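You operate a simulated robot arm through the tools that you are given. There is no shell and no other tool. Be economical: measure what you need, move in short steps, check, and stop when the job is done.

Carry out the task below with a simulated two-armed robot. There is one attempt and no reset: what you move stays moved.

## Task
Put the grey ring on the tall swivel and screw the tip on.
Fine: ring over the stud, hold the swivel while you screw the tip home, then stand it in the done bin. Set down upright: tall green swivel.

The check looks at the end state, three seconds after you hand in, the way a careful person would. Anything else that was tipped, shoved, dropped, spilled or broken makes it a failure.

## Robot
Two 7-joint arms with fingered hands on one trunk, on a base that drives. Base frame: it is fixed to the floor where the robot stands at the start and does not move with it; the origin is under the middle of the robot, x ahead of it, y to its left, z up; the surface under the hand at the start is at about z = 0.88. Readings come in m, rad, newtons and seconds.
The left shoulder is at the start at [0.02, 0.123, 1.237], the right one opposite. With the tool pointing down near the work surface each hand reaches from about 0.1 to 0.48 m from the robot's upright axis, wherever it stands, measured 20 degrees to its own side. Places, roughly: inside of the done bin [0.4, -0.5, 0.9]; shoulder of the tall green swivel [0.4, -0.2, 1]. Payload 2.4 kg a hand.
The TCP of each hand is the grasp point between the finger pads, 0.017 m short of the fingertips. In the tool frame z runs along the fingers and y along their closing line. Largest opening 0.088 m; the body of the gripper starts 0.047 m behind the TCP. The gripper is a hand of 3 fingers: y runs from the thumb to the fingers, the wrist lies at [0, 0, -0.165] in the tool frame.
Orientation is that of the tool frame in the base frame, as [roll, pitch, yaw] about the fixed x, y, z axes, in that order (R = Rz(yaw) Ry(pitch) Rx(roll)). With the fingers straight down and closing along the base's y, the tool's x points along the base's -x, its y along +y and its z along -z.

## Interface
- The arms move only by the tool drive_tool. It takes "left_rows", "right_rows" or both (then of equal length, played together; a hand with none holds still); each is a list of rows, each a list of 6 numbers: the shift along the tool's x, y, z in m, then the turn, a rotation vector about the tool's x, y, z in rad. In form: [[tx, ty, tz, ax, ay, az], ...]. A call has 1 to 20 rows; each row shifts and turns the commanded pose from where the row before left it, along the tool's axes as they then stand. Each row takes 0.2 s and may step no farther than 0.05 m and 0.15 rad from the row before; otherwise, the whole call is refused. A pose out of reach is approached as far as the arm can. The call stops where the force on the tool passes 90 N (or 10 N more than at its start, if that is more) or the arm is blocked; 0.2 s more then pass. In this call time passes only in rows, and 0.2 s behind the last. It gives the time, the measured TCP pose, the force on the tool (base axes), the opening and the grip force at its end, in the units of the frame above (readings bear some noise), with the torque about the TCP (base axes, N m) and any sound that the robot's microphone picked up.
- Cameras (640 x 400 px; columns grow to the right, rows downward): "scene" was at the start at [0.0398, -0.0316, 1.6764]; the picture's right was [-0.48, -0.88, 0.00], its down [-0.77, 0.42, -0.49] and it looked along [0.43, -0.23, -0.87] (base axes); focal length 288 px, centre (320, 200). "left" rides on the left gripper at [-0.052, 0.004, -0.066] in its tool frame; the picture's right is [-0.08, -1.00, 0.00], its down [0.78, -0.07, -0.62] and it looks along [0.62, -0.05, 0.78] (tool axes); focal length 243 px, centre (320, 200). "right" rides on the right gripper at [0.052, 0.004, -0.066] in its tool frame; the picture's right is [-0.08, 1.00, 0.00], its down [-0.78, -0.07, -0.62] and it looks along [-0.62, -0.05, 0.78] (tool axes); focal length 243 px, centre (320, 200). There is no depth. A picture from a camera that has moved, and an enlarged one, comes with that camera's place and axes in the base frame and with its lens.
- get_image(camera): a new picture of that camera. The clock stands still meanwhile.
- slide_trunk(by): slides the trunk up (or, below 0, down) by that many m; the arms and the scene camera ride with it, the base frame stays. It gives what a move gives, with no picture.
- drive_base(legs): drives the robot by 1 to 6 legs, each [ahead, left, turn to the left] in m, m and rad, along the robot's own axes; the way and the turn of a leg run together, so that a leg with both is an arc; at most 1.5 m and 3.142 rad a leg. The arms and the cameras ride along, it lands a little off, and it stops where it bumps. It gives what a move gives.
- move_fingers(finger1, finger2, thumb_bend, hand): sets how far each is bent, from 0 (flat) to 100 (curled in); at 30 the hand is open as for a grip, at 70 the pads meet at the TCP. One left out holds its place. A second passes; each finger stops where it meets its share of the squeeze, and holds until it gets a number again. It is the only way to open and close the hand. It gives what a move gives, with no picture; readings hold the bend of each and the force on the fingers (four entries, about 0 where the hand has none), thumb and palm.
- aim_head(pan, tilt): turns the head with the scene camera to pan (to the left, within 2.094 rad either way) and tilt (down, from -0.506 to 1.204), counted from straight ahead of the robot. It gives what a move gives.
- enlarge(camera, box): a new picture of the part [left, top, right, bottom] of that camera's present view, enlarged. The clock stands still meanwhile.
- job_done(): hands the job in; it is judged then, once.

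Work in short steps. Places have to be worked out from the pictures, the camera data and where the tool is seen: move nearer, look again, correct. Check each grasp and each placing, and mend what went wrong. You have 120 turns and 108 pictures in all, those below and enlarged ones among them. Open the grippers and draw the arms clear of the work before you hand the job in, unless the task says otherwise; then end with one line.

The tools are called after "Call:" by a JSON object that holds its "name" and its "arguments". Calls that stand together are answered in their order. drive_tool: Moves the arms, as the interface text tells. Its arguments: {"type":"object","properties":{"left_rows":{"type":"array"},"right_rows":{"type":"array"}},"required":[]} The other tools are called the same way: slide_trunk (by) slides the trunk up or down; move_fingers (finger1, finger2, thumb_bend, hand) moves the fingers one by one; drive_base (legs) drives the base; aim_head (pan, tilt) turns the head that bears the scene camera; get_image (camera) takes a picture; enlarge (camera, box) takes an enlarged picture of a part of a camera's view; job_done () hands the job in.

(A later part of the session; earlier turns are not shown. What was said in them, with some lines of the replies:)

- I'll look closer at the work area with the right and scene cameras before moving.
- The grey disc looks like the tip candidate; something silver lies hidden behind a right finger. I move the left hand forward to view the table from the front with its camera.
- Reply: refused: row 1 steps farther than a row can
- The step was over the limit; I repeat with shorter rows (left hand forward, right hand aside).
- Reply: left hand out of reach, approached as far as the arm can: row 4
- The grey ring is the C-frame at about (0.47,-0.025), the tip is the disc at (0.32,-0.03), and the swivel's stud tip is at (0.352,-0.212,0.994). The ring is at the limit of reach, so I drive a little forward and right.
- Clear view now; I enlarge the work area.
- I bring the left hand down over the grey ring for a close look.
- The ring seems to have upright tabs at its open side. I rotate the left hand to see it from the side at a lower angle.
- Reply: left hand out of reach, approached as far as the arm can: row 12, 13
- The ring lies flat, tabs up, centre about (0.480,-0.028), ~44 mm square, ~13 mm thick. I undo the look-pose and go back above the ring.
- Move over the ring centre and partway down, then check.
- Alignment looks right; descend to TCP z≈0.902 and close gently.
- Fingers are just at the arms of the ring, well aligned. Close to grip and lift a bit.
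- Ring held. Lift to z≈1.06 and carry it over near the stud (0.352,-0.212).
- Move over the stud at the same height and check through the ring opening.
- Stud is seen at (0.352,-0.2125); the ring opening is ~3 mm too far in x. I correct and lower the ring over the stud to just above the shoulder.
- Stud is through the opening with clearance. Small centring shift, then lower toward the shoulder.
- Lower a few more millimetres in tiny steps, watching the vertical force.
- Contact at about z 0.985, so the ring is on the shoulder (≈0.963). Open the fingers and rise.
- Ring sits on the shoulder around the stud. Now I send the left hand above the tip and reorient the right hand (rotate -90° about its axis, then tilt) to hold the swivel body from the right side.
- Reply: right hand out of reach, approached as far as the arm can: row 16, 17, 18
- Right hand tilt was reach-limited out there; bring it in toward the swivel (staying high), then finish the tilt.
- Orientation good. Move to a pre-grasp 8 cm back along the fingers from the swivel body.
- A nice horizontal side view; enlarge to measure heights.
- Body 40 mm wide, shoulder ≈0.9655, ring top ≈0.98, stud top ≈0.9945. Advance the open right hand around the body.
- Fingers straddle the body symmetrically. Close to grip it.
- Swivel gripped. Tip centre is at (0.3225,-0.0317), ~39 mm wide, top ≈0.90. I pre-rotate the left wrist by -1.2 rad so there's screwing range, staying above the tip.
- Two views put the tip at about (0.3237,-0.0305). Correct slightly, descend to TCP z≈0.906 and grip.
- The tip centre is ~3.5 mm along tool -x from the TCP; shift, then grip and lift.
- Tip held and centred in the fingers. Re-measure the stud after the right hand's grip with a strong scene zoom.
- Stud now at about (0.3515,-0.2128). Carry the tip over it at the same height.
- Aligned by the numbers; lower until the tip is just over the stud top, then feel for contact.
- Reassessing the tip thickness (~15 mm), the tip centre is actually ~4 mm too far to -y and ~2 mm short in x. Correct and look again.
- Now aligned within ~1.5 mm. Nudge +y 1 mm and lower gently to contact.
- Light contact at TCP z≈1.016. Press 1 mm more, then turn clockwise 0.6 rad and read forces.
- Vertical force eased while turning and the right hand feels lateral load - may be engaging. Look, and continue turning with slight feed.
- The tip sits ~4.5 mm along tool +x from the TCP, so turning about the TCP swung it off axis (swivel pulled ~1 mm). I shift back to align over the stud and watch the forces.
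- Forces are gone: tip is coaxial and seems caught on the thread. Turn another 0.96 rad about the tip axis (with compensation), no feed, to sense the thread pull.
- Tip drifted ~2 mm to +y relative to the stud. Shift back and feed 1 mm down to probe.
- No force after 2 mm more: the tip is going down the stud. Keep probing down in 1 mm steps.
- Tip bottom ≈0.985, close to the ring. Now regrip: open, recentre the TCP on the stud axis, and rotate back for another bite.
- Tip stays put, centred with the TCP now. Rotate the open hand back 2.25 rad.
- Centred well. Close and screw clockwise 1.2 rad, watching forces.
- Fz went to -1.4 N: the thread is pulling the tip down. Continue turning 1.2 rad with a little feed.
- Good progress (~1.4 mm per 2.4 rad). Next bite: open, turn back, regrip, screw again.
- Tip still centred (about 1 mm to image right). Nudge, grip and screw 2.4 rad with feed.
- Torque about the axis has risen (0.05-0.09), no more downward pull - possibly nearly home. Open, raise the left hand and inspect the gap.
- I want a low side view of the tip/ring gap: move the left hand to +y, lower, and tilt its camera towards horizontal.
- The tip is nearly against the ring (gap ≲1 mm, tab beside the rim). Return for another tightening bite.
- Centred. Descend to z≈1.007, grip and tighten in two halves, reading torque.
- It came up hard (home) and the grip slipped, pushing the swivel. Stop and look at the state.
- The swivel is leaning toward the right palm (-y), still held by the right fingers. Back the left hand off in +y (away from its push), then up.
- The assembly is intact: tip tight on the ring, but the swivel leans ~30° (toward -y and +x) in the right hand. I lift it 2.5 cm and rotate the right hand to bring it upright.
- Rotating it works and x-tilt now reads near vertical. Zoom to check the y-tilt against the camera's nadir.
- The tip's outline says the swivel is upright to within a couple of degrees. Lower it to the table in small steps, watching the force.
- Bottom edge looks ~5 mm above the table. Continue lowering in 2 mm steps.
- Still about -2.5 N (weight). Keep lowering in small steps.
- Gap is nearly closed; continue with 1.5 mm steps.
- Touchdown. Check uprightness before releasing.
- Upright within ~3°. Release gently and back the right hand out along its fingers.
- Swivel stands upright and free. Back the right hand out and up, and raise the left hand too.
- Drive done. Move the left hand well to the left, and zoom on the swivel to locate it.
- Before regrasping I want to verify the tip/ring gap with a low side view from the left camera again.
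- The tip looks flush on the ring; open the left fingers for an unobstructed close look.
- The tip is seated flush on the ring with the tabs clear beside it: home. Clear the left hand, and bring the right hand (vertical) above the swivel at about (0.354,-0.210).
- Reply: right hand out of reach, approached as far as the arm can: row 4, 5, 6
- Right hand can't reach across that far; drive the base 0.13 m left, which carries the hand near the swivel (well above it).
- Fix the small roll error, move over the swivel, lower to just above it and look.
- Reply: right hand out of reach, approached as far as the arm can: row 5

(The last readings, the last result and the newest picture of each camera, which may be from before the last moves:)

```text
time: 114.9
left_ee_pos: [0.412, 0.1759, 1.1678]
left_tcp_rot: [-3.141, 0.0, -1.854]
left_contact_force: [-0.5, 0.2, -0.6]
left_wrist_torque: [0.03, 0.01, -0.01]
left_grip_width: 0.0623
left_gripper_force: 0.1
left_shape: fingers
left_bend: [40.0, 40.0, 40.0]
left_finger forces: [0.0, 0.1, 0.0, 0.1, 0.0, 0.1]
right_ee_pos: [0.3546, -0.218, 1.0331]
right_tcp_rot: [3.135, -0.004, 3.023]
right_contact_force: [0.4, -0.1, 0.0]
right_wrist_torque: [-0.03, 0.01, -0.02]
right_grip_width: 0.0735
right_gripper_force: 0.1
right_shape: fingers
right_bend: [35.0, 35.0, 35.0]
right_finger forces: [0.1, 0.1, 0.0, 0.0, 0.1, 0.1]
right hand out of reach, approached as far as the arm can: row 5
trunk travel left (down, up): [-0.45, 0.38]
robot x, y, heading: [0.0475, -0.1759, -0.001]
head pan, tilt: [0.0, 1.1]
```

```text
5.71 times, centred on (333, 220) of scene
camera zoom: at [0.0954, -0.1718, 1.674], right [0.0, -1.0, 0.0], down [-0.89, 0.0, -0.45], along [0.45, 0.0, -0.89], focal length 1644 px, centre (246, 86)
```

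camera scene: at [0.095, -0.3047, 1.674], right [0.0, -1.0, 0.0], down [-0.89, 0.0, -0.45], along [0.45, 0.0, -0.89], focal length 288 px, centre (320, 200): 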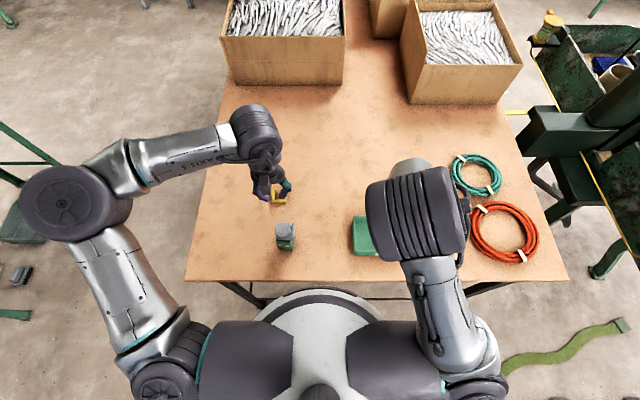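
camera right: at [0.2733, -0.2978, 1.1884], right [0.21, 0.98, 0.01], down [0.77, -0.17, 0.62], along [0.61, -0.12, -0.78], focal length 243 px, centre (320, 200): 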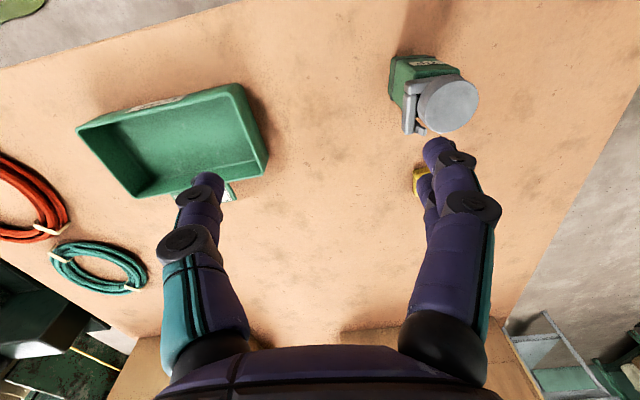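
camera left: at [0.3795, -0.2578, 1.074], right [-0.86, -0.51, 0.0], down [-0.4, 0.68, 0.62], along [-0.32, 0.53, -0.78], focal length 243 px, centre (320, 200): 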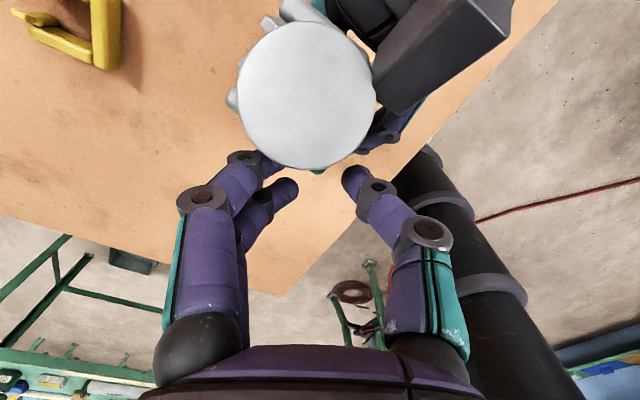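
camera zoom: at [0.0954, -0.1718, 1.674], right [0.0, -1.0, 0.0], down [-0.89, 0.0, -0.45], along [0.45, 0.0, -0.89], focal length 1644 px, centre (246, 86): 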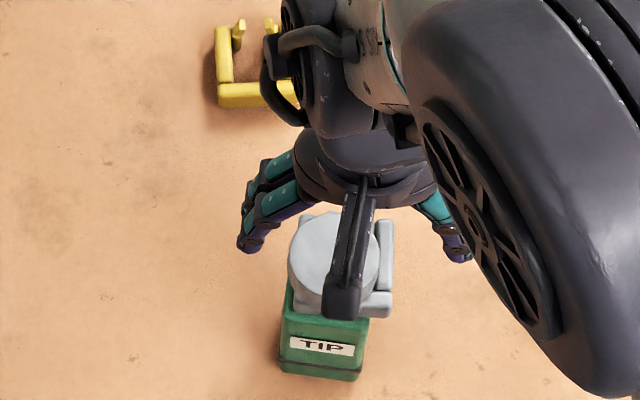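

The arm is near a reach limit here. Raise a little, drive the base 0.09 m left, and shift the hand back over the swivel.

Call:
{"name": "drive_tool", "arguments": {"right_rows": [[0, 0, -0.04, 0, 0, 0]]}}

Call:
{"name": "drive_base", "arguments": {"legs": [[0.0, 0.09, 0.0]]}}

Call:
{"name": "drive_tool", "arguments": {"right_rows": [[0.0, -0.042, 0, 0, 0, 0], [0, -0.04, 0, 0, 0, 0]]}}

```text
time: 115.3
left_ee_pos: [0.4104, 0.178, 1.1681]
left_tcp_rot: [-3.14, 0.001, -1.854]
left_contact_force: [-0.1, -0.9, -0.5]
left_wrist_torque: [-0.03, -0.04, -0.01]
left_grip_width: 0.0623
left_gripper_force: 0.0
left_shape: fingers
left_bend: [40.0, 40.0, 40.0]
left_finger forces: [0.1, 0.1, 0.0, 0.0, 0.1, 0.0]
right_ee_pos: [0.3534, -0.2186, 1.0741]
right_tcp_rot: [3.141, -0.001, 3.02]
right_contact_force: [0.7, -0.3, 0.4]
right_wrist_torque: [0.02, 0.05, 0.03]
right_grip_width: 0.0731
right_gripper_force: 0.1
right_shape: fingers
right_bend: [35.0, 35.0, 35.0]
right_finger forces: [0.0, 0.0, 0.0, 0.0, 0.0, 0.1]
trunk travel left (down, up): [-0.45, 0.38]
robot x, y, heading: [0.0507, -0.1732, 0.001]
head pan, tilt: [0.0, 1.1]
```

```text
time: 116.4
left_ee_pos: [0.4125, 0.269, 1.1678]
left_tcp_rot: [3.141, -0.001, -1.853]
left_contact_force: [0.1, 0.2, 0.3]
left_wrist_torque: [-0.02, 0.04, 0.02]
left_grip_width: 0.0621
left_gripper_force: 0.0
left_shape: fingers
left_bend: [40.0, 40.0, 40.0]
left_finger forces: [0.1, 0.1, 0.0, 0.1, 0.0, 0.0]
right_ee_pos: [0.3539, -0.1261, 1.0736]
right_tcp_rot: [-3.139, -0.002, 3.019]
right_contact_force: [-1.0, -0.4, 0.4]
right_wrist_torque: [0.0, 0.0, 0.01]
right_grip_width: 0.0731
right_gripper_force: 0.1
right_shape: fingers
right_bend: [35.0, 35.0, 35.0]
right_finger forces: [0.0, 0.1, 0.1, 0.0, 0.0, 0.0]
trunk travel left (down, up): [-0.45, 0.38]
robot x, y, heading: [0.0522, -0.0834, -0.003]
head pan, tilt: [0.0, 1.1]
```

```text
time: 117.0
left_ee_pos: [0.413, 0.2667, 1.1677]
left_tcp_rot: [-3.141, 0.0, -1.854]
left_contact_force: [0.6, 0.6, 0.2]
left_wrist_torque: [-0.01, -0.02, 0.0]
left_grip_width: 0.062
left_gripper_force: 0.0
left_shape: fingers
left_bend: [40.0, 40.0, 40.0]
left_finger forces: [0.0, 0.1, 0.0, 0.0, 0.0, 0.0]
right_ee_pos: [0.3425, -0.2088, 1.0734]
right_tcp_rot: [3.14, 0.0, 3.019]
right_contact_force: [-0.1, 0.3, -0.6]
right_wrist_torque: [0.04, -0.02, -0.01]
right_grip_width: 0.0734
right_gripper_force: 0.1
right_shape: fingers
right_bend: [35.0, 35.0, 35.0]
right_finger forces: [0.0, 0.1, 0.0, 0.0, 0.1, 0.1]
trunk travel left (down, up): [-0.45, 0.38]
robot x, y, heading: [0.0481, -0.0773, 0.004]
head pan, tilt: [0.0, 1.1]
```

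Shift to (0.352,-0.2095), lower to z≈1.03 and check alignment.

Call:
{"name": "drive_tool", "arguments": {"right_rows": [[-0.0094, 0.0007, 0.02, 0, 0, 0], [0, 0, 0.022, 0, 0, 0]]}}

Call:
{"name": "enlarge", "arguments": {"camera": "right", "box": [180, 40, 460, 260]}}

```text
time: 117.6
left_ee_pos: [0.4115, 0.2669, 1.168]
left_tcp_rot: [3.14, 0.0, -1.853]
left_contact_force: [-0.4, -0.2, -0.2]
left_wrist_torque: [0.0, 0.0, -0.01]
left_grip_width: 0.0624
left_gripper_force: 0.0
left_shape: fingers
left_bend: [40.0, 40.0, 40.0]
left_finger forces: [0.0, 0.0, 0.0, 0.0, 0.0, 0.0]
right_ee_pos: [0.3524, -0.2099, 1.0304]
right_tcp_rot: [-3.141, -0.002, 3.018]
right_contact_force: [-0.8, 0.3, -0.3]
right_wrist_torque: [-0.03, 0.0, 0.0]
right_grip_width: 0.0729
right_gripper_force: 0.0
right_shape: fingers
right_bend: [35.0, 35.0, 35.0]
right_finger forces: [0.1, 0.1, 0.1, 0.0, 0.0, 0.1]
trunk travel left (down, up): [-0.45, 0.38]
robot x, y, heading: [0.0496, -0.0808, 0.005]
head pan, tilt: [0.0, 1.1]
```

```text
1.82 times, centred on (320, 150) of right
camera zoom: at [0.3014, -0.1981, 1.0977], right [0.2, 0.98, 0.0], down [0.77, -0.16, 0.62], along [0.61, -0.13, -0.78], focal length 441 px, centre (320, 291)
```

zoom: 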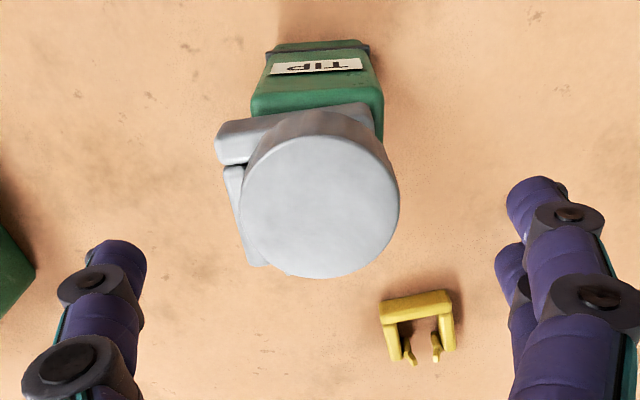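

Well centred. Descend to TCP z≈0.957 (palm just above the tip) in steps.

Call:
{"name": "drive_tool", "arguments": {"right_rows": [[0.001, 0, 0.025, 0, 0, 0], [0, 0, 0.025, 0, 0, 0], [0, 0, 0.015, 0, 0, 0], [0, 0, 0.008, 0, 0, 0]]}}

Call:
{"name": "get_image", "arguments": {"camera": "right"}}

```text
time: 118.6
left_ee_pos: [0.4111, 0.2666, 1.1682]
left_tcp_rot: [-3.141, 0.002, -1.853]
left_contact_force: [-0.5, -0.1, 0.5]
left_wrist_torque: [-0.04, 0.0, -0.04]
left_grip_width: 0.0624
left_gripper_force: 0.0
left_shape: fingers
left_bend: [40.0, 40.0, 40.0]
left_finger forces: [0.1, 0.0, 0.1, 0.0, 0.0, 0.0]
right_ee_pos: [0.3526, -0.2094, 0.9604]
right_tcp_rot: [3.14, 0.0, 3.022]
right_contact_force: [-0.1, -1.2, 6.6]
right_wrist_torque: [-0.07, -0.02, 0.0]
right_grip_width: 0.0735
right_gripper_force: 2.9
right_shape: fingers
right_bend: [35.0, 35.0, 35.0]
right_finger forces: [0.0, 1.3, 0.0, 0.0, 4.0, 0.1]
trunk travel left (down, up): [-0.45, 0.38]
robot x, y, heading: [0.0508, -0.0769, 0.004]
head pan, tilt: [0.0, 1.1]
```

```text
11 pictures are left
camera right: at [0.3003, -0.1985, 1.025], right [0.2, 0.98, 0.0], down [0.77, -0.16, 0.62], along [0.61, -0.13, -0.78], focal length 243 px, centre (320, 200)
```

right: 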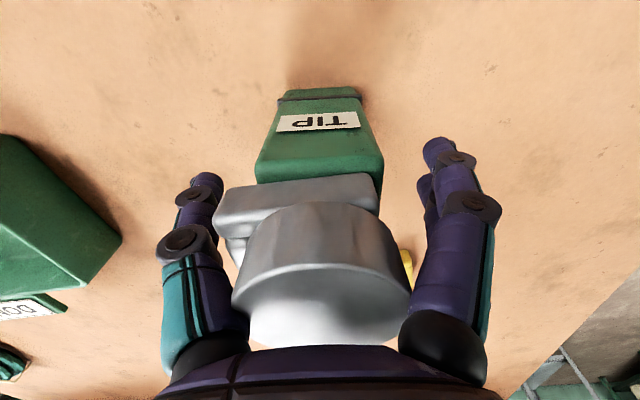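

Finger roots touch the tip. Raise 4 mm so nothing presses, then close on the upper body just below the ring.

Call:
{"name": "drive_tool", "arguments": {"right_rows": [[0, 0, -0.004, 0, 0, 0]]}}

Call:
{"name": "move_fingers", "arguments": {"hand": "right", "finger1": 48, "finger2": 48, "thumb_bend": 48}}

Call:
{"name": "get_image", "arguments": {"camera": "right"}}

```text
time: 119.0
left_ee_pos: [0.4128, 0.2677, 1.1685]
left_tcp_rot: [3.14, 0.0, -1.853]
left_contact_force: [0.2, 0.5, -0.5]
left_wrist_torque: [0.03, 0.01, -0.02]
left_grip_width: 0.062
left_gripper_force: 0.0
left_shape: fingers
left_bend: [40.0, 40.0, 40.0]
left_finger forces: [0.0, 0.1, 0.0, 0.0, 0.0, 0.1]
right_ee_pos: [0.3514, -0.2101, 0.963]
right_tcp_rot: [3.14, -0.002, 3.02]
right_contact_force: [0.1, -0.2, -0.2]
right_wrist_torque: [0.01, 0.03, 0.01]
right_grip_width: 0.0734
right_gripper_force: 0.1
right_shape: fingers
right_bend: [35.0, 35.0, 35.0]
right_finger forces: [0.0, 0.0, 0.1, 0.1, 0.4, 0.1]
trunk travel left (down, up): [-0.45, 0.38]
robot x, y, heading: [0.0505, -0.0858, -0.0]
head pan, tilt: [0.0, 1.1]
```

```text
time: 120.0
left_ee_pos: [0.4134, 0.2666, 1.1675]
left_tcp_rot: [3.141, 0.0, -1.855]
left_contact_force: [0.3, -0.1, 0.5]
left_wrist_torque: [0.0, 0.01, 0.03]
left_grip_width: 0.0619
left_gripper_force: 0.1
left_shape: fingers
left_bend: [40.0, 40.0, 40.0]
left_finger forces: [0.0, 0.0, 0.0, 0.1, 0.0, 0.0]
right_ee_pos: [0.3516, -0.2096, 0.9615]
right_tcp_rot: [-3.141, -0.001, 3.018]
right_contact_force: [0.5, -0.4, -0.7]
right_wrist_torque: [0.02, -0.03, 0.01]
right_grip_width: 0.0455
right_gripper_force: 1.3
right_shape: fingers
right_bend: [48.0, 47.0, 48.0]
right_finger forces: [0.1, 1.2, 0.0, 0.1, 1.6, 0.0]
trunk travel left (down, up): [-0.45, 0.38]
robot x, y, heading: [0.0457, -0.0831, -0.003]
head pan, tilt: [0.0, 1.1]
```

```text
10 pictures are left
camera right: at [0.3006, -0.1984, 1.0288], right [0.2, 0.98, 0.0], down [0.77, -0.16, 0.62], along [0.61, -0.13, -0.78], focal length 243 px, centre (320, 200)
```

right: 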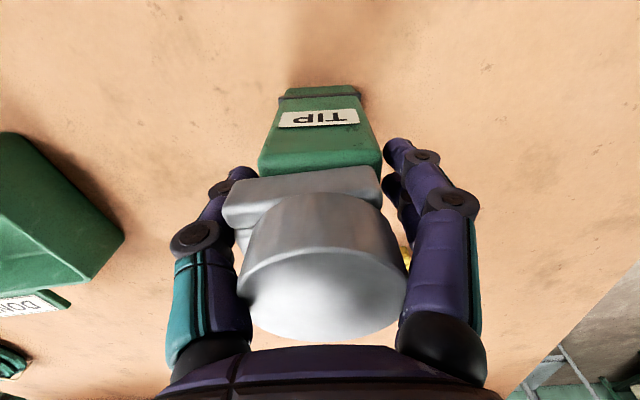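

Close fully to grip the body and see the forces, then lift a little.

Call:
{"name": "move_fingers", "arguments": {"hand": "right", "finger1": 62, "finger2": 62, "thumb_bend": 62}}

Call:
{"name": "drive_tool", "arguments": {"right_rows": [[0, 0, -0.01, 0, 0, 0], [0, 0, -0.01, 0, 0, 0]]}}

Call:
{"name": "get_image", "arguments": {"camera": "right"}}

```text
time: 121.0
left_ee_pos: [0.4125, 0.2677, 1.1669]
left_tcp_rot: [-3.141, 0.0, -1.853]
left_contact_force: [0.7, 0.5, 0.2]
left_wrist_torque: [0.01, 0.0, -0.02]
left_grip_width: 0.0622
left_gripper_force: 0.2
left_shape: fingers
left_bend: [40.0, 40.0, 40.0]
left_finger forces: [0.0, 0.0, 0.0, 0.0, 0.0, 0.1]
right_ee_pos: [0.3513, -0.2101, 0.9628]
right_tcp_rot: [3.139, -0.002, 3.02]
right_contact_force: [-0.9, 0.5, -0.5]
right_wrist_torque: [0.05, -0.03, -0.01]
right_grip_width: 0.0333
right_gripper_force: 8.8
right_shape: fingers
right_bend: [53.0, 54.0, 57.0]
right_finger forces: [3.5, 5.2, 0.0, 0.1, 8.4, 0.0]
trunk travel left (down, up): [-0.45, 0.38]
robot x, y, heading: [0.0471, -0.0822, 0.005]
head pan, tilt: [0.0, 1.1]
```

```text
time: 121.6
left_ee_pos: [0.4123, 0.2675, 1.1677]
left_tcp_rot: [-3.141, -0.001, -1.853]
left_contact_force: [0.2, 0.0, -0.6]
left_wrist_torque: [0.01, 0.05, 0.04]
left_grip_width: 0.0622
left_gripper_force: 0.0
left_shape: fingers
left_bend: [40.0, 40.0, 40.0]
left_finger forces: [0.0, 0.0, 0.1, 0.0, 0.1, 0.1]
right_ee_pos: [0.3503, -0.2105, 0.9846]
right_tcp_rot: [3.141, -0.003, 3.021]
right_contact_force: [0.5, -0.6, -2.3]
right_wrist_torque: [-0.01, -0.03, 0.0]
right_grip_width: 0.0329
right_gripper_force: 7.7
right_shape: fingers
right_bend: [53.0, 54.0, 57.0]
right_finger forces: [3.4, 4.9, 0.1, 0.0, 8.3, 0.0]
trunk travel left (down, up): [-0.45, 0.38]
robot x, y, heading: [0.0508, -0.0801, 0.003]
head pan, tilt: [0.0, 1.1]
```

```text
9 pictures are left
camera right: at [0.3008, -0.1983, 1.0492], right [0.2, 0.98, 0.0], down [0.77, -0.16, 0.62], along [0.61, -0.13, -0.78], focal length 243 px, centre (320, 200)
```

right: 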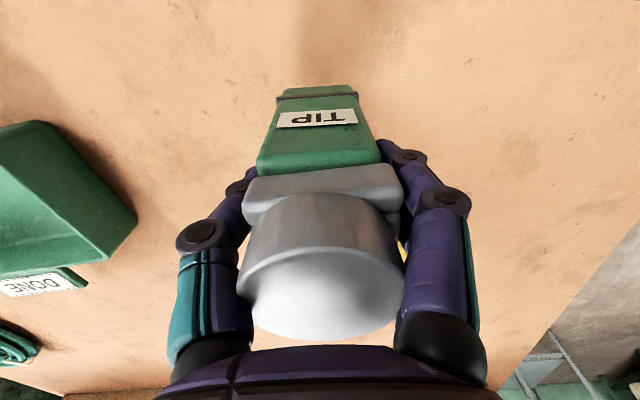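

Lifted firmly (grip ~8 N, ring re-centred). Raise 7 cm and drive right 0.24 m toward the bin.

Call:
{"name": "drive_tool", "arguments": {"right_rows": [[0, 0, -0.025, 0, 0, 0], [0, 0, -0.025, 0, 0, 0], [0, 0, -0.025, 0, 0, 0]]}}

Call:
{"name": "drive_base", "arguments": {"legs": [[0.0, -0.12, 0.0], [0.0, -0.12, 0.0]]}}

Call:
{"name": "get_image", "arguments": {"camera": "scene"}}

Call:
{"name": "get_image", "arguments": {"camera": "right"}}

```text
time: 122.4
left_ee_pos: [0.4123, 0.2677, 1.1669]
left_tcp_rot: [-3.14, -0.001, -1.854]
left_contact_force: [0.1, -0.2, 0.0]
left_wrist_torque: [0.02, -0.01, 0.02]
left_grip_width: 0.0622
left_gripper_force: 0.1
left_shape: fingers
left_bend: [40.0, 40.0, 40.0]
left_finger forces: [0.0, 0.0, 0.1, 0.0, 0.1, 0.0]
right_ee_pos: [0.3501, -0.2096, 1.0587]
right_tcp_rot: [-3.141, -0.003, 3.018]
right_contact_force: [-0.4, 0.0, -2.6]
right_wrist_torque: [0.01, 0.02, 0.01]
right_grip_width: 0.0334
right_gripper_force: 8.4
right_shape: fingers
right_bend: [53.0, 54.0, 57.0]
right_finger forces: [3.5, 4.9, 0.0, 0.1, 8.2, 0.0]
trunk travel left (down, up): [-0.45, 0.38]
robot x, y, heading: [0.0504, -0.0831, 0.004]
head pan, tilt: [0.0, 1.1]
```

```text
time: 124.5
left_ee_pos: [0.4129, 0.0278, 1.1672]
left_tcp_rot: [-3.141, 0.002, -1.853]
left_contact_force: [-0.8, 0.2, -0.2]
left_wrist_torque: [0.01, 0.02, -0.01]
left_grip_width: 0.0621
left_gripper_force: 0.1
left_shape: fingers
left_bend: [40.0, 40.0, 40.0]
left_finger forces: [0.1, 0.0, 0.0, 0.0, 0.0, 0.0]
right_ee_pos: [0.3515, -0.4493, 1.0568]
right_tcp_rot: [3.141, -0.003, 3.022]
right_contact_force: [0.2, 0.6, -2.3]
right_wrist_torque: [0.01, 0.03, -0.01]
right_grip_width: 0.0328
right_gripper_force: 8.2
right_shape: fingers
right_bend: [53.0, 54.0, 57.0]
right_finger forces: [3.3, 4.8, 0.0, 0.0, 8.3, 0.1]
trunk travel left (down, up): [-0.45, 0.38]
robot x, y, heading: [0.0494, -0.3164, 0.004]
head pan, tilt: [0.0, 1.1]
```

```text
8 pictures are left
camera scene: at [0.0953, -0.3219, 1.674], right [0.0, -1.0, 0.0], down [-0.89, 0.0, -0.45], along [0.45, 0.0, -0.89], focal length 288 px, centre (320, 200)
```

scene: 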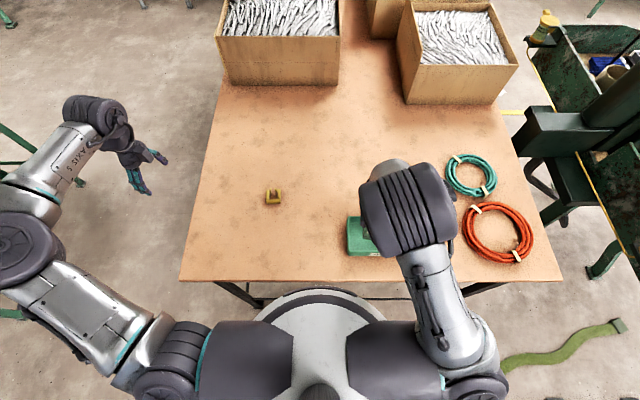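

```text
7 pictures are left
camera right: at [0.3011, -0.4375, 1.1236], right [0.2, 0.98, 0.0], down [0.77, -0.16, 0.62], along [0.61, -0.13, -0.78], focal length 243 px, centre (320, 200)
```

right: 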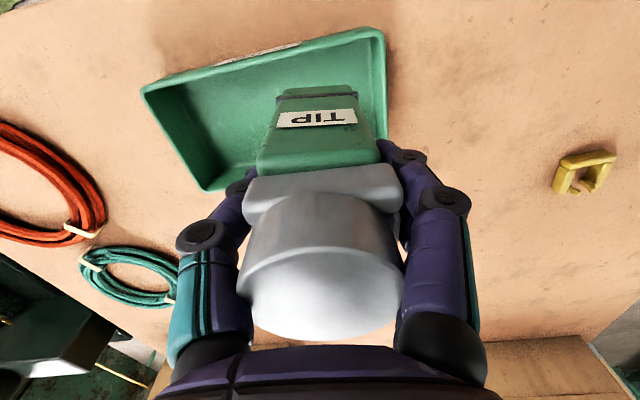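

Bin rim spans x 0.322-0.421, y -0.401…-0.582. Move the swivel over its centre (0.371,-0.487), and lower to ~1.5 cm above the floor.

Call:
{"name": "drive_tool", "arguments": {"right_rows": [[-0.0095, -0.018, 0, 0, 0, 0], [-0.0095, -0.0179, 0, 0, 0, 0], [0, 0, 0.025, 0, 0, 0], [0, 0, 0.025, 0, 0, 0], [0, 0, 0.02, 0, 0, 0]]}}

Call:
{"name": "get_image", "arguments": {"camera": "right"}}

```text
time: 125.7
left_ee_pos: [0.4125, 0.029, 1.1669]
left_tcp_rot: [3.141, 0.001, -1.853]
left_contact_force: [-0.1, 0.7, -0.3]
left_wrist_torque: [-0.02, 0.0, -0.02]
left_grip_width: 0.0624
left_gripper_force: 0.0
left_shape: fingers
left_bend: [40.0, 40.0, 40.0]
left_finger forces: [0.1, 0.1, 0.0, 0.1, 0.1, 0.0]
right_ee_pos: [0.3674, -0.4865, 0.9878]
right_tcp_rot: [-3.141, -0.001, 3.022]
right_contact_force: [-0.1, 0.1, -1.2]
right_wrist_torque: [0.0, -0.01, -0.02]
right_grip_width: 0.0331
right_gripper_force: 8.0
right_shape: fingers
right_bend: [53.0, 54.0, 57.0]
right_finger forces: [3.2, 4.7, 0.0, 0.0, 8.1, 0.0]
trunk travel left (down, up): [-0.45, 0.38]
robot x, y, heading: [0.0475, -0.3138, 0.002]
head pan, tilt: [0.0, 1.1]
```

```text
6 pictures are left
camera right: at [0.3155, -0.4747, 1.0539], right [0.2, 0.98, 0.0], down [0.77, -0.16, 0.62], along [0.61, -0.13, -0.78], focal length 243 px, centre (320, 200)
```

right: 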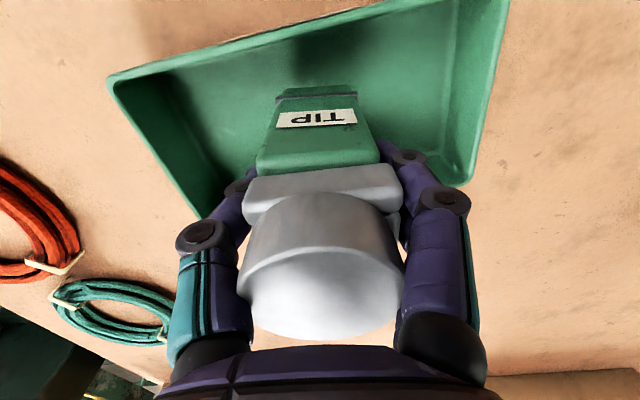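

Swivel is inside the bin walls with clearance. Lower in small steps until the weight comes off.

Call:
{"name": "drive_tool", "arguments": {"right_rows": [[0, 0, 0.005, 0, 0, 0], [0, 0, 0.004, 0, 0, 0], [0, 0, 0.003, 0, 0, 0]]}}

Call:
{"name": "drive_tool", "arguments": {"right_rows": [[0, 0, 0.002, 0, 0, 0], [0, 0, 0, 0, 0, 0]]}}

Call:
{"name": "drive_tool", "arguments": {"right_rows": [[0, 0, 0.002, 0, 0, 0], [0, 0, 0, 0, 0, 0]]}}

```text
time: 126.5
left_ee_pos: [0.4123, 0.0288, 1.1672]
left_tcp_rot: [3.14, -0.002, -1.854]
left_contact_force: [0.3, 0.2, 0.1]
left_wrist_torque: [0.02, 0.02, 0.01]
left_grip_width: 0.0622
left_gripper_force: 0.0
left_shape: fingers
left_bend: [40.0, 40.0, 40.0]
left_finger forces: [0.0, 0.0, 0.0, 0.0, 0.0, 0.0]
right_ee_pos: [0.3668, -0.4859, 0.9764]
right_tcp_rot: [-3.141, 0.0, 3.021]
right_contact_force: [0.7, -0.7, -2.5]
right_wrist_torque: [0.0, 0.03, 0.03]
right_grip_width: 0.033
right_gripper_force: 8.1
right_shape: fingers
right_bend: [53.0, 54.0, 57.0]
right_finger forces: [3.3, 4.6, 0.0, 0.0, 8.1, 0.0]
trunk travel left (down, up): [-0.45, 0.38]
robot x, y, heading: [0.05, -0.3184, 0.003]
head pan, tilt: [0.0, 1.1]
```

```text
time: 127.1
left_ee_pos: [0.4118, 0.0287, 1.1677]
left_tcp_rot: [-3.141, -0.001, -1.854]
left_contact_force: [-0.3, -0.4, -0.5]
left_wrist_torque: [-0.01, -0.02, -0.03]
left_grip_width: 0.0623
left_gripper_force: 0.1
left_shape: fingers
left_bend: [40.0, 40.0, 40.0]
left_finger forces: [0.1, 0.0, 0.1, 0.0, 0.1, 0.1]
right_ee_pos: [0.3671, -0.4865, 0.9738]
right_tcp_rot: [-3.141, -0.002, 3.021]
right_contact_force: [-0.6, 0.4, -1.8]
right_wrist_torque: [0.0, 0.0, -0.01]
right_grip_width: 0.0332
right_gripper_force: 8.0
right_shape: fingers
right_bend: [53.0, 54.0, 57.0]
right_finger forces: [3.2, 4.7, 0.1, 0.0, 8.1, 0.0]
trunk travel left (down, up): [-0.45, 0.38]
robot x, y, heading: [0.0495, -0.3241, 0.001]
head pan, tilt: [0.0, 1.1]
```

```text
time: 127.7
left_ee_pos: [0.413, 0.0285, 1.1682]
left_tcp_rot: [-3.14, 0.001, -1.854]
left_contact_force: [-0.4, 1.0, -0.5]
left_wrist_torque: [-0.01, -0.01, 0.0]
left_grip_width: 0.062
left_gripper_force: 0.0
left_shape: fingers
left_bend: [40.0, 40.0, 40.0]
left_finger forces: [0.0, 0.0, 0.0, 0.0, 0.0, 0.0]
right_ee_pos: [0.3676, -0.4856, 0.9714]
right_tcp_rot: [3.14, -0.001, 3.021]
right_contact_force: [0.3, 0.2, -1.9]
right_wrist_torque: [0.03, 0.01, 0.0]
right_grip_width: 0.0332
right_gripper_force: 8.1
right_shape: fingers
right_bend: [53.0, 54.0, 57.0]
right_finger forces: [3.3, 4.7, 0.1, 0.0, 8.0, 0.0]
trunk travel left (down, up): [-0.45, 0.38]
robot x, y, heading: [0.0537, -0.3201, 0.003]
head pan, tilt: [0.0, 1.1]
```

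Still hanging; continue.

Call:
{"name": "drive_tool", "arguments": {"right_rows": [[0, 0, 0.002, 0, 0, 0], [0, 0, 0, 0, 0, 0]]}}

Call:
{"name": "drive_tool", "arguments": {"right_rows": [[0, 0, 0.0015, 0, 0, 0], [0, 0, 0, 0, 0, 0]]}}

```text
time: 128.3
left_ee_pos: [0.4124, 0.0285, 1.1685]
left_tcp_rot: [-3.141, -0.001, -1.854]
left_contact_force: [0.9, 0.6, -0.4]
left_wrist_torque: [-0.02, -0.02, -0.02]
left_grip_width: 0.0622
left_gripper_force: 0.1
left_shape: fingers
left_bend: [40.0, 40.0, 40.0]
left_finger forces: [0.0, 0.1, 0.0, 0.0, 0.1, 0.0]
right_ee_pos: [0.367, -0.4854, 0.9704]
right_tcp_rot: [-3.142, 0.0, 3.018]
right_contact_force: [-0.1, 0.1, -3.0]
right_wrist_torque: [-0.01, 0.04, -0.01]
right_grip_width: 0.0331
right_gripper_force: 8.5
right_shape: fingers
right_bend: [53.0, 54.0, 57.0]
right_finger forces: [3.4, 4.7, 0.1, 0.1, 8.1, 0.1]
trunk travel left (down, up): [-0.45, 0.38]
robot x, y, heading: [0.0479, -0.323, -0.003]
head pan, tilt: [0.0, 1.1]
```

```text
time: 128.9
left_ee_pos: [0.4123, 0.0288, 1.168]
left_tcp_rot: [-3.141, 0.001, -1.854]
left_contact_force: [0.1, -0.4, 0.7]
left_wrist_torque: [-0.03, -0.03, 0.01]
left_grip_width: 0.0621
left_gripper_force: 0.0
left_shape: fingers
left_bend: [40.0, 40.0, 40.0]
left_finger forces: [0.1, 0.0, 0.0, 0.1, 0.0, 0.0]
right_ee_pos: [0.3673, -0.4857, 0.9689]
right_tcp_rot: [3.141, -0.002, 3.02]
right_contact_force: [0.8, 1.0, -2.7]
right_wrist_torque: [0.02, 0.03, 0.0]
right_grip_width: 0.0332
right_gripper_force: 8.6
right_shape: fingers
right_bend: [53.0, 54.0, 57.0]
right_finger forces: [3.4, 4.8, 0.1, 0.0, 8.2, 0.1]
trunk travel left (down, up): [-0.45, 0.38]
robot x, y, heading: [0.0462, -0.3195, 0.005]
head pan, tilt: [0.0, 1.1]
```

Call:
{"name": "drive_tool", "arguments": {"right_rows": [[0, 0, 0.0015, 0, 0, 0], [0, 0, 0, 0, 0, 0]]}}

Call:
{"name": "drive_tool", "arguments": {"right_rows": [[0, 0, 0.0015, 0, 0, 0], [0, 0, 0, 0, 0, 0]]}}

```text
time: 129.5
left_ee_pos: [0.4119, 0.0295, 1.1675]
left_tcp_rot: [-3.138, 0.0, -1.853]
left_contact_force: [0.3, -0.3, -0.8]
left_wrist_torque: [-0.03, 0.01, 0.0]
left_grip_width: 0.0621
left_gripper_force: 0.0
left_shape: fingers
left_bend: [40.0, 40.0, 40.0]
left_finger forces: [0.0, 0.0, 0.0, 0.0, 0.0, 0.0]
right_ee_pos: [0.3663, -0.4867, 0.9676]
right_tcp_rot: [-3.141, 0.001, 3.019]
right_contact_force: [0.0, -0.9, 5.5]
right_wrist_torque: [0.13, -0.08, 0.01]
right_grip_width: 0.0329
right_gripper_force: 9.7
right_shape: fingers
right_bend: [54.0, 55.0, 58.0]
right_finger forces: [3.8, 5.5, 0.0, 0.1, 10.2, 0.0]
trunk travel left (down, up): [-0.45, 0.38]
robot x, y, heading: [0.0479, -0.3152, 0.006]
head pan, tilt: [0.0, 1.1]
```

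```text
time: 130.1
left_ee_pos: [0.4111, 0.0286, 1.1669]
left_tcp_rot: [-3.14, -0.001, -1.855]
left_contact_force: [0.0, 0.3, -0.3]
left_wrist_torque: [0.02, 0.0, 0.0]
left_grip_width: 0.0621
left_gripper_force: 0.0
left_shape: fingers
left_bend: [40.0, 40.0, 40.0]
left_finger forces: [0.0, 0.1, 0.1, 0.0, 0.1, 0.0]
right_ee_pos: [0.3664, -0.4864, 0.9661]
right_tcp_rot: [-3.141, -0.001, 3.018]
right_contact_force: [0.1, -2.1, 16.6]
right_wrist_torque: [0.19, -0.01, 0.0]
right_grip_width: 0.0329
right_gripper_force: 12.9
right_shape: fingers
right_bend: [55.0, 55.0, 58.0]
right_finger forces: [4.3, 6.8, 0.1, 0.0, 14.0, 0.0]
trunk travel left (down, up): [-0.45, 0.38]
robot x, y, heading: [0.0501, -0.321, 0.002]
head pan, tilt: [0.0, 1.1]
```

On the bin floor. Relieve 1.5 mm, then open gently.

Call:
{"name": "drive_tool", "arguments": {"right_rows": [[0, 0, -0.002, 0, 0, 0]]}}

Call:
{"name": "move_fingers", "arguments": {"hand": "right", "finger1": 50, "finger2": 50, "thumb_bend": 53}}

Call:
{"name": "move_fingers", "arguments": {"hand": "right", "finger1": 34, "finger2": 34, "thumb_bend": 34}}

Call:
{"name": "get_image", "arguments": {"camera": "right"}}

```text
time: 130.5
left_ee_pos: [0.4127, 0.0289, 1.1677]
left_tcp_rot: [-3.139, -0.001, -1.852]
left_contact_force: [0.1, 0.0, 0.3]
left_wrist_torque: [0.0, 0.02, 0.02]
left_grip_width: 0.0623
left_gripper_force: 0.0
left_shape: fingers
left_bend: [40.0, 40.0, 40.0]
left_finger forces: [0.1, 0.0, 0.1, 0.1, 0.0, 0.0]
right_ee_pos: [0.3663, -0.4854, 0.9656]
right_tcp_rot: [3.14, -0.002, 3.021]
right_contact_force: [0.8, -0.8, 8.4]
right_wrist_torque: [0.07, -0.03, -0.03]
right_grip_width: 0.0329
right_gripper_force: 10.3
right_shape: fingers
right_bend: [55.0, 55.0, 58.0]
right_finger forces: [3.9, 5.8, 0.0, 0.1, 11.4, 0.0]
trunk travel left (down, up): [-0.45, 0.38]
robot x, y, heading: [0.0548, -0.3186, -0.003]
head pan, tilt: [0.0, 1.1]
```

```text
time: 131.5
left_ee_pos: [0.4123, 0.0291, 1.1683]
left_tcp_rot: [3.141, 0.001, -1.853]
left_contact_force: [0.8, -0.1, 0.8]
left_wrist_torque: [0.02, 0.01, -0.01]
left_grip_width: 0.0622
left_gripper_force: 0.0
left_shape: fingers
left_bend: [40.0, 40.0, 40.0]
left_finger forces: [0.0, 0.0, 0.1, 0.1, 0.1, 0.0]
right_ee_pos: [0.3658, -0.4856, 0.967]
right_tcp_rot: [3.14, -0.002, 3.019]
right_contact_force: [-0.5, -0.6, 2.9]
right_wrist_torque: [0.03, -0.01, 0.03]
right_grip_width: 0.0378
right_gripper_force: 3.4
right_shape: fingers
right_bend: [50.0, 50.0, 53.0]
right_finger forces: [0.2, 2.4, 0.0, 0.0, 3.9, 0.0]
trunk travel left (down, up): [-0.45, 0.38]
robot x, y, heading: [0.05, -0.3176, 0.002]
head pan, tilt: [0.0, 1.1]
```

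```text
time: 132.5
left_ee_pos: [0.4128, 0.0291, 1.1675]
left_tcp_rot: [3.141, 0.001, -1.854]
left_contact_force: [0.4, 0.0, -0.4]
left_wrist_torque: [0.01, -0.03, 0.0]
left_grip_width: 0.0619
left_gripper_force: 0.0
left_shape: fingers
left_bend: [40.0, 40.0, 40.0]
left_finger forces: [0.1, 0.0, 0.0, 0.0, 0.0, 0.0]
right_ee_pos: [0.3664, -0.4854, 0.967]
right_tcp_rot: [3.14, -0.001, 3.019]
right_contact_force: [-0.4, -0.1, 0.3]
right_wrist_torque: [0.03, -0.01, 0.0]
right_grip_width: 0.0755
right_gripper_force: 0.7
right_shape: fingers
right_bend: [34.0, 34.0, 34.0]
right_finger forces: [0.1, 0.0, 0.0, 0.1, 1.2, 0.0]
trunk travel left (down, up): [-0.45, 0.38]
robot x, y, heading: [0.0493, -0.32, 0.004]
head pan, tilt: [0.0, 1.1]
```

```text
5 pictures are left
camera right: at [0.3154, -0.474, 1.033], right [0.2, 0.98, 0.0], down [0.77, -0.16, 0.62], along [0.61, -0.13, -0.78], focal length 243 px, centre (320, 200)
```

right: 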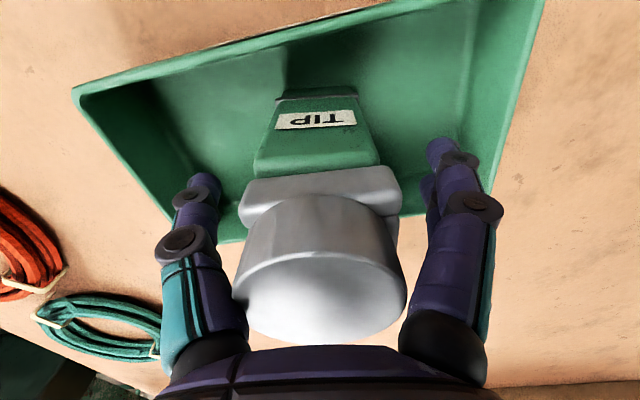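

Released; the thumb root lightly touches the tip, so shift 2 mm toward -y, open fully, and rise straight up.

Call:
{"name": "drive_tool", "arguments": {"right_rows": [[0, -0.002, -0.002, 0, 0, 0]]}}

Call:
{"name": "move_fingers", "arguments": {"hand": "right", "finger1": 30, "finger2": 30, "thumb_bend": 30}}

Call:
{"name": "drive_tool", "arguments": {"right_rows": [[0, 0, -0.01, 0, 0, 0], [0, 0, -0.02, 0, 0, 0], [0, 0, -0.03, 0, 0, 0], [0, 0, -0.04, 0, 0, 0], [0, 0, -0.04, 0, 0, 0], [0.03, 0, -0.02, 0, 0, 0]]}}

Call:
{"name": "get_image", "arguments": {"camera": "right"}}

```text
time: 132.9
left_ee_pos: [0.4123, 0.0284, 1.1676]
left_tcp_rot: [-3.141, 0.001, -1.854]
left_contact_force: [-1.1, -0.6, 0.1]
left_wrist_torque: [0.02, -0.01, 0.0]
left_grip_width: 0.0622
left_gripper_force: 0.0
left_shape: fingers
left_bend: [40.0, 40.0, 40.0]
left_finger forces: [0.1, 0.0, 0.0, 0.0, 0.1, 0.1]
right_ee_pos: [0.367, -0.4873, 0.9682]
right_tcp_rot: [-3.141, -0.001, 3.02]
right_contact_force: [0.0, -0.6, -0.3]
right_wrist_torque: [-0.01, -0.01, 0.01]
right_grip_width: 0.0756
right_gripper_force: 0.1
right_shape: fingers
right_bend: [34.0, 34.0, 34.0]
right_finger forces: [0.1, 0.0, 0.0, 0.0, 0.1, 0.0]
trunk travel left (down, up): [-0.45, 0.38]
robot x, y, heading: [0.0509, -0.3235, 0.001]
head pan, tilt: [0.0, 1.1]
```

```text
time: 133.9
left_ee_pos: [0.4123, 0.0288, 1.1678]
left_tcp_rot: [3.141, 0.0, -1.853]
left_contact_force: [0.5, -0.7, 0.1]
left_wrist_torque: [0.02, -0.02, 0.02]
left_grip_width: 0.0624
left_gripper_force: 0.1
left_shape: fingers
left_bend: [40.0, 40.0, 40.0]
left_finger forces: [0.0, 0.0, 0.1, 0.0, 0.0, 0.1]
right_ee_pos: [0.3662, -0.4875, 0.969]
right_tcp_rot: [3.142, 0.0, 3.02]
right_contact_force: [0.3, 0.4, 0.7]
right_wrist_torque: [0.02, 0.02, 0.02]
right_grip_width: 0.0841
right_gripper_force: 0.1
right_shape: fingers
right_bend: [30.0, 30.0, 30.0]
right_finger forces: [0.0, 0.0, 0.0, 0.1, 0.0, 0.1]
trunk travel left (down, up): [-0.45, 0.38]
robot x, y, heading: [0.049, -0.3201, 0.005]
head pan, tilt: [0.0, 1.1]
```

```text
time: 135.3
left_ee_pos: [0.4116, 0.0291, 1.1684]
left_tcp_rot: [-3.14, -0.002, -1.855]
left_contact_force: [0.0, -0.6, -0.1]
left_wrist_torque: [0.02, 0.02, -0.01]
left_grip_width: 0.0623
left_gripper_force: 0.1
left_shape: fingers
left_bend: [40.0, 40.0, 40.0]
left_finger forces: [0.0, 0.1, 0.0, 0.0, 0.0, 0.0]
right_ee_pos: [0.3352, -0.4836, 1.1304]
right_tcp_rot: [-3.141, -0.001, 3.023]
right_contact_force: [-0.5, -0.2, 0.0]
right_wrist_torque: [-0.01, 0.01, 0.02]
right_grip_width: 0.084
right_gripper_force: 0.0
right_shape: fingers
right_bend: [30.0, 30.0, 30.0]
right_finger forces: [0.0, 0.0, 0.0, 0.1, 0.1, 0.1]
trunk travel left (down, up): [-0.45, 0.38]
robot x, y, heading: [0.0484, -0.321, 0.008]
head pan, tilt: [0.0, 1.1]
```

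```text
4 pictures are left
camera right: at [0.2844, -0.4721, 1.1959], right [0.2, 0.98, 0.0], down [0.77, -0.16, 0.62], along [0.61, -0.13, -0.78], focal length 243 px, centre (320, 200)
```

right: 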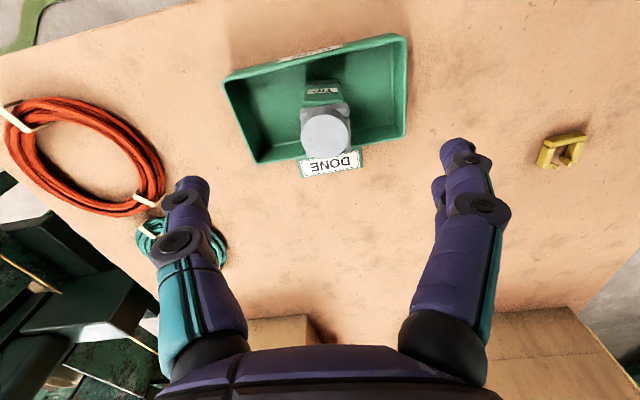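

The swivel stands in the bin. One close look to confirm ring and tip; then hand in.

Call:
{"name": "enlarge", "arguments": {"camera": "right", "box": [280, 60, 380, 170]}}

Call:
{"name": "drive_tool", "arguments": {"right_rows": [[0, -0.03, -0.03, 0, 0, 0], [0.02, -0.03, -0.02, 0, 0, 0], [0.02, -0.03, 0, 0, 0, 0]]}}

Call:
{"name": "move_fingers", "arguments": {"hand": "left", "finger1": 30, "finger2": 30, "thumb_bend": 30}}

Call:
{"name": "enlarge", "arguments": {"camera": "scene", "box": [320, 180, 440, 280]}}

```text
3.64 times, centred on (330, 115) of right
camera zoom: at [0.2844, -0.4721, 1.1959], right [0.2, 0.98, 0.0], down [0.77, -0.16, 0.62], along [0.61, -0.13, -0.78], focal length 882 px, centre (284, 509)
```

zoom: 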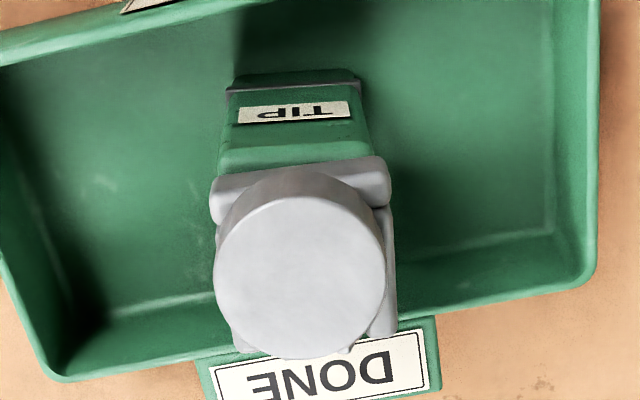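

```text
time: 136.1
left_ee_pos: [0.4131, 0.0303, 1.1673]
left_tcp_rot: [3.141, 0.001, -1.852]
left_contact_force: [0.4, -0.4, -0.7]
left_wrist_torque: [0.03, -0.01, 0.02]
left_grip_width: 0.0621
left_gripper_force: 0.1
left_shape: fingers
left_bend: [40.0, 40.0, 40.0]
left_finger forces: [0.0, 0.0, 0.0, 0.1, 0.0, 0.0]
right_ee_pos: [0.2862, -0.5688, 1.1806]
right_tcp_rot: [-3.141, -0.002, 3.021]
right_contact_force: [-0.1, -0.5, 0.5]
right_wrist_torque: [-0.01, 0.01, 0.0]
right_grip_width: 0.0844
right_gripper_force: 0.1
right_shape: fingers
right_bend: [30.0, 30.0, 30.0]
right_finger forces: [0.0, 0.1, 0.1, 0.0, 0.0, 0.0]
trunk travel left (down, up): [-0.45, 0.38]
robot x, y, heading: [0.0487, -0.3197, 0.002]
head pan, tilt: [0.0, 1.1]
```

```text
time: 137.1
left_ee_pos: [0.4123, 0.0285, 1.1672]
left_tcp_rot: [-3.141, 0.0, -1.855]
left_contact_force: [-0.6, 0.2, -0.2]
left_wrist_torque: [0.02, 0.02, -0.01]
left_grip_width: 0.084
left_gripper_force: 0.0
left_shape: fingers
left_bend: [30.0, 30.0, 30.0]
left_finger forces: [0.0, 0.1, 0.0, 0.0, 0.0, 0.0]
right_ee_pos: [0.2856, -0.5694, 1.1789]
right_tcp_rot: [-3.141, -0.002, 3.021]
right_contact_force: [-0.1, -0.4, 0.0]
right_wrist_torque: [0.04, 0.01, 0.0]
right_grip_width: 0.0843
right_gripper_force: 0.1
right_shape: fingers
right_bend: [30.0, 30.0, 30.0]
right_finger forces: [0.0, 0.0, 0.0, 0.0, 0.0, 0.1]
trunk travel left (down, up): [-0.45, 0.38]
robot x, y, heading: [0.0465, -0.3209, 0.001]
head pan, tilt: [0.0, 1.1]
```

```text
4.00 times, centred on (380, 230) of scene
camera zoom: at [0.0951, -0.3198, 1.674], right [0.0, -1.0, 0.0], down [-0.89, 0.0, -0.45], along [0.45, 0.0, -0.89], focal length 1151 px, centre (80, 80)
```

zoom: 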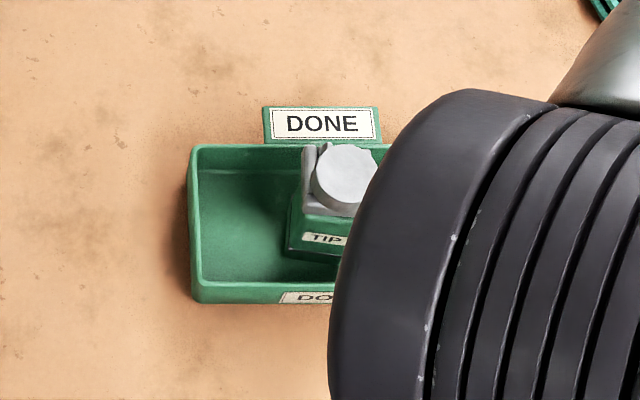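

The ring is around the stud under the seated tip, the swivel stands upright in the done bin, and both hands are open and clear. I'm handing in.

Call:
{"name": "job_done", "arguments": {}}

```text
The job is handed in.
```

The grey ring is on the tall green swivel's stud, the tip is screwed down flush on it, and the swivel stands upright in the done bin. On the last tightening turn the tip seized and the swivel leaned about 30° in the right hand. I righted it, set it back on the table and regripped it before moving it. How tight the tip is was judged from the side view (no visible gap); I did not test it again after the lean.
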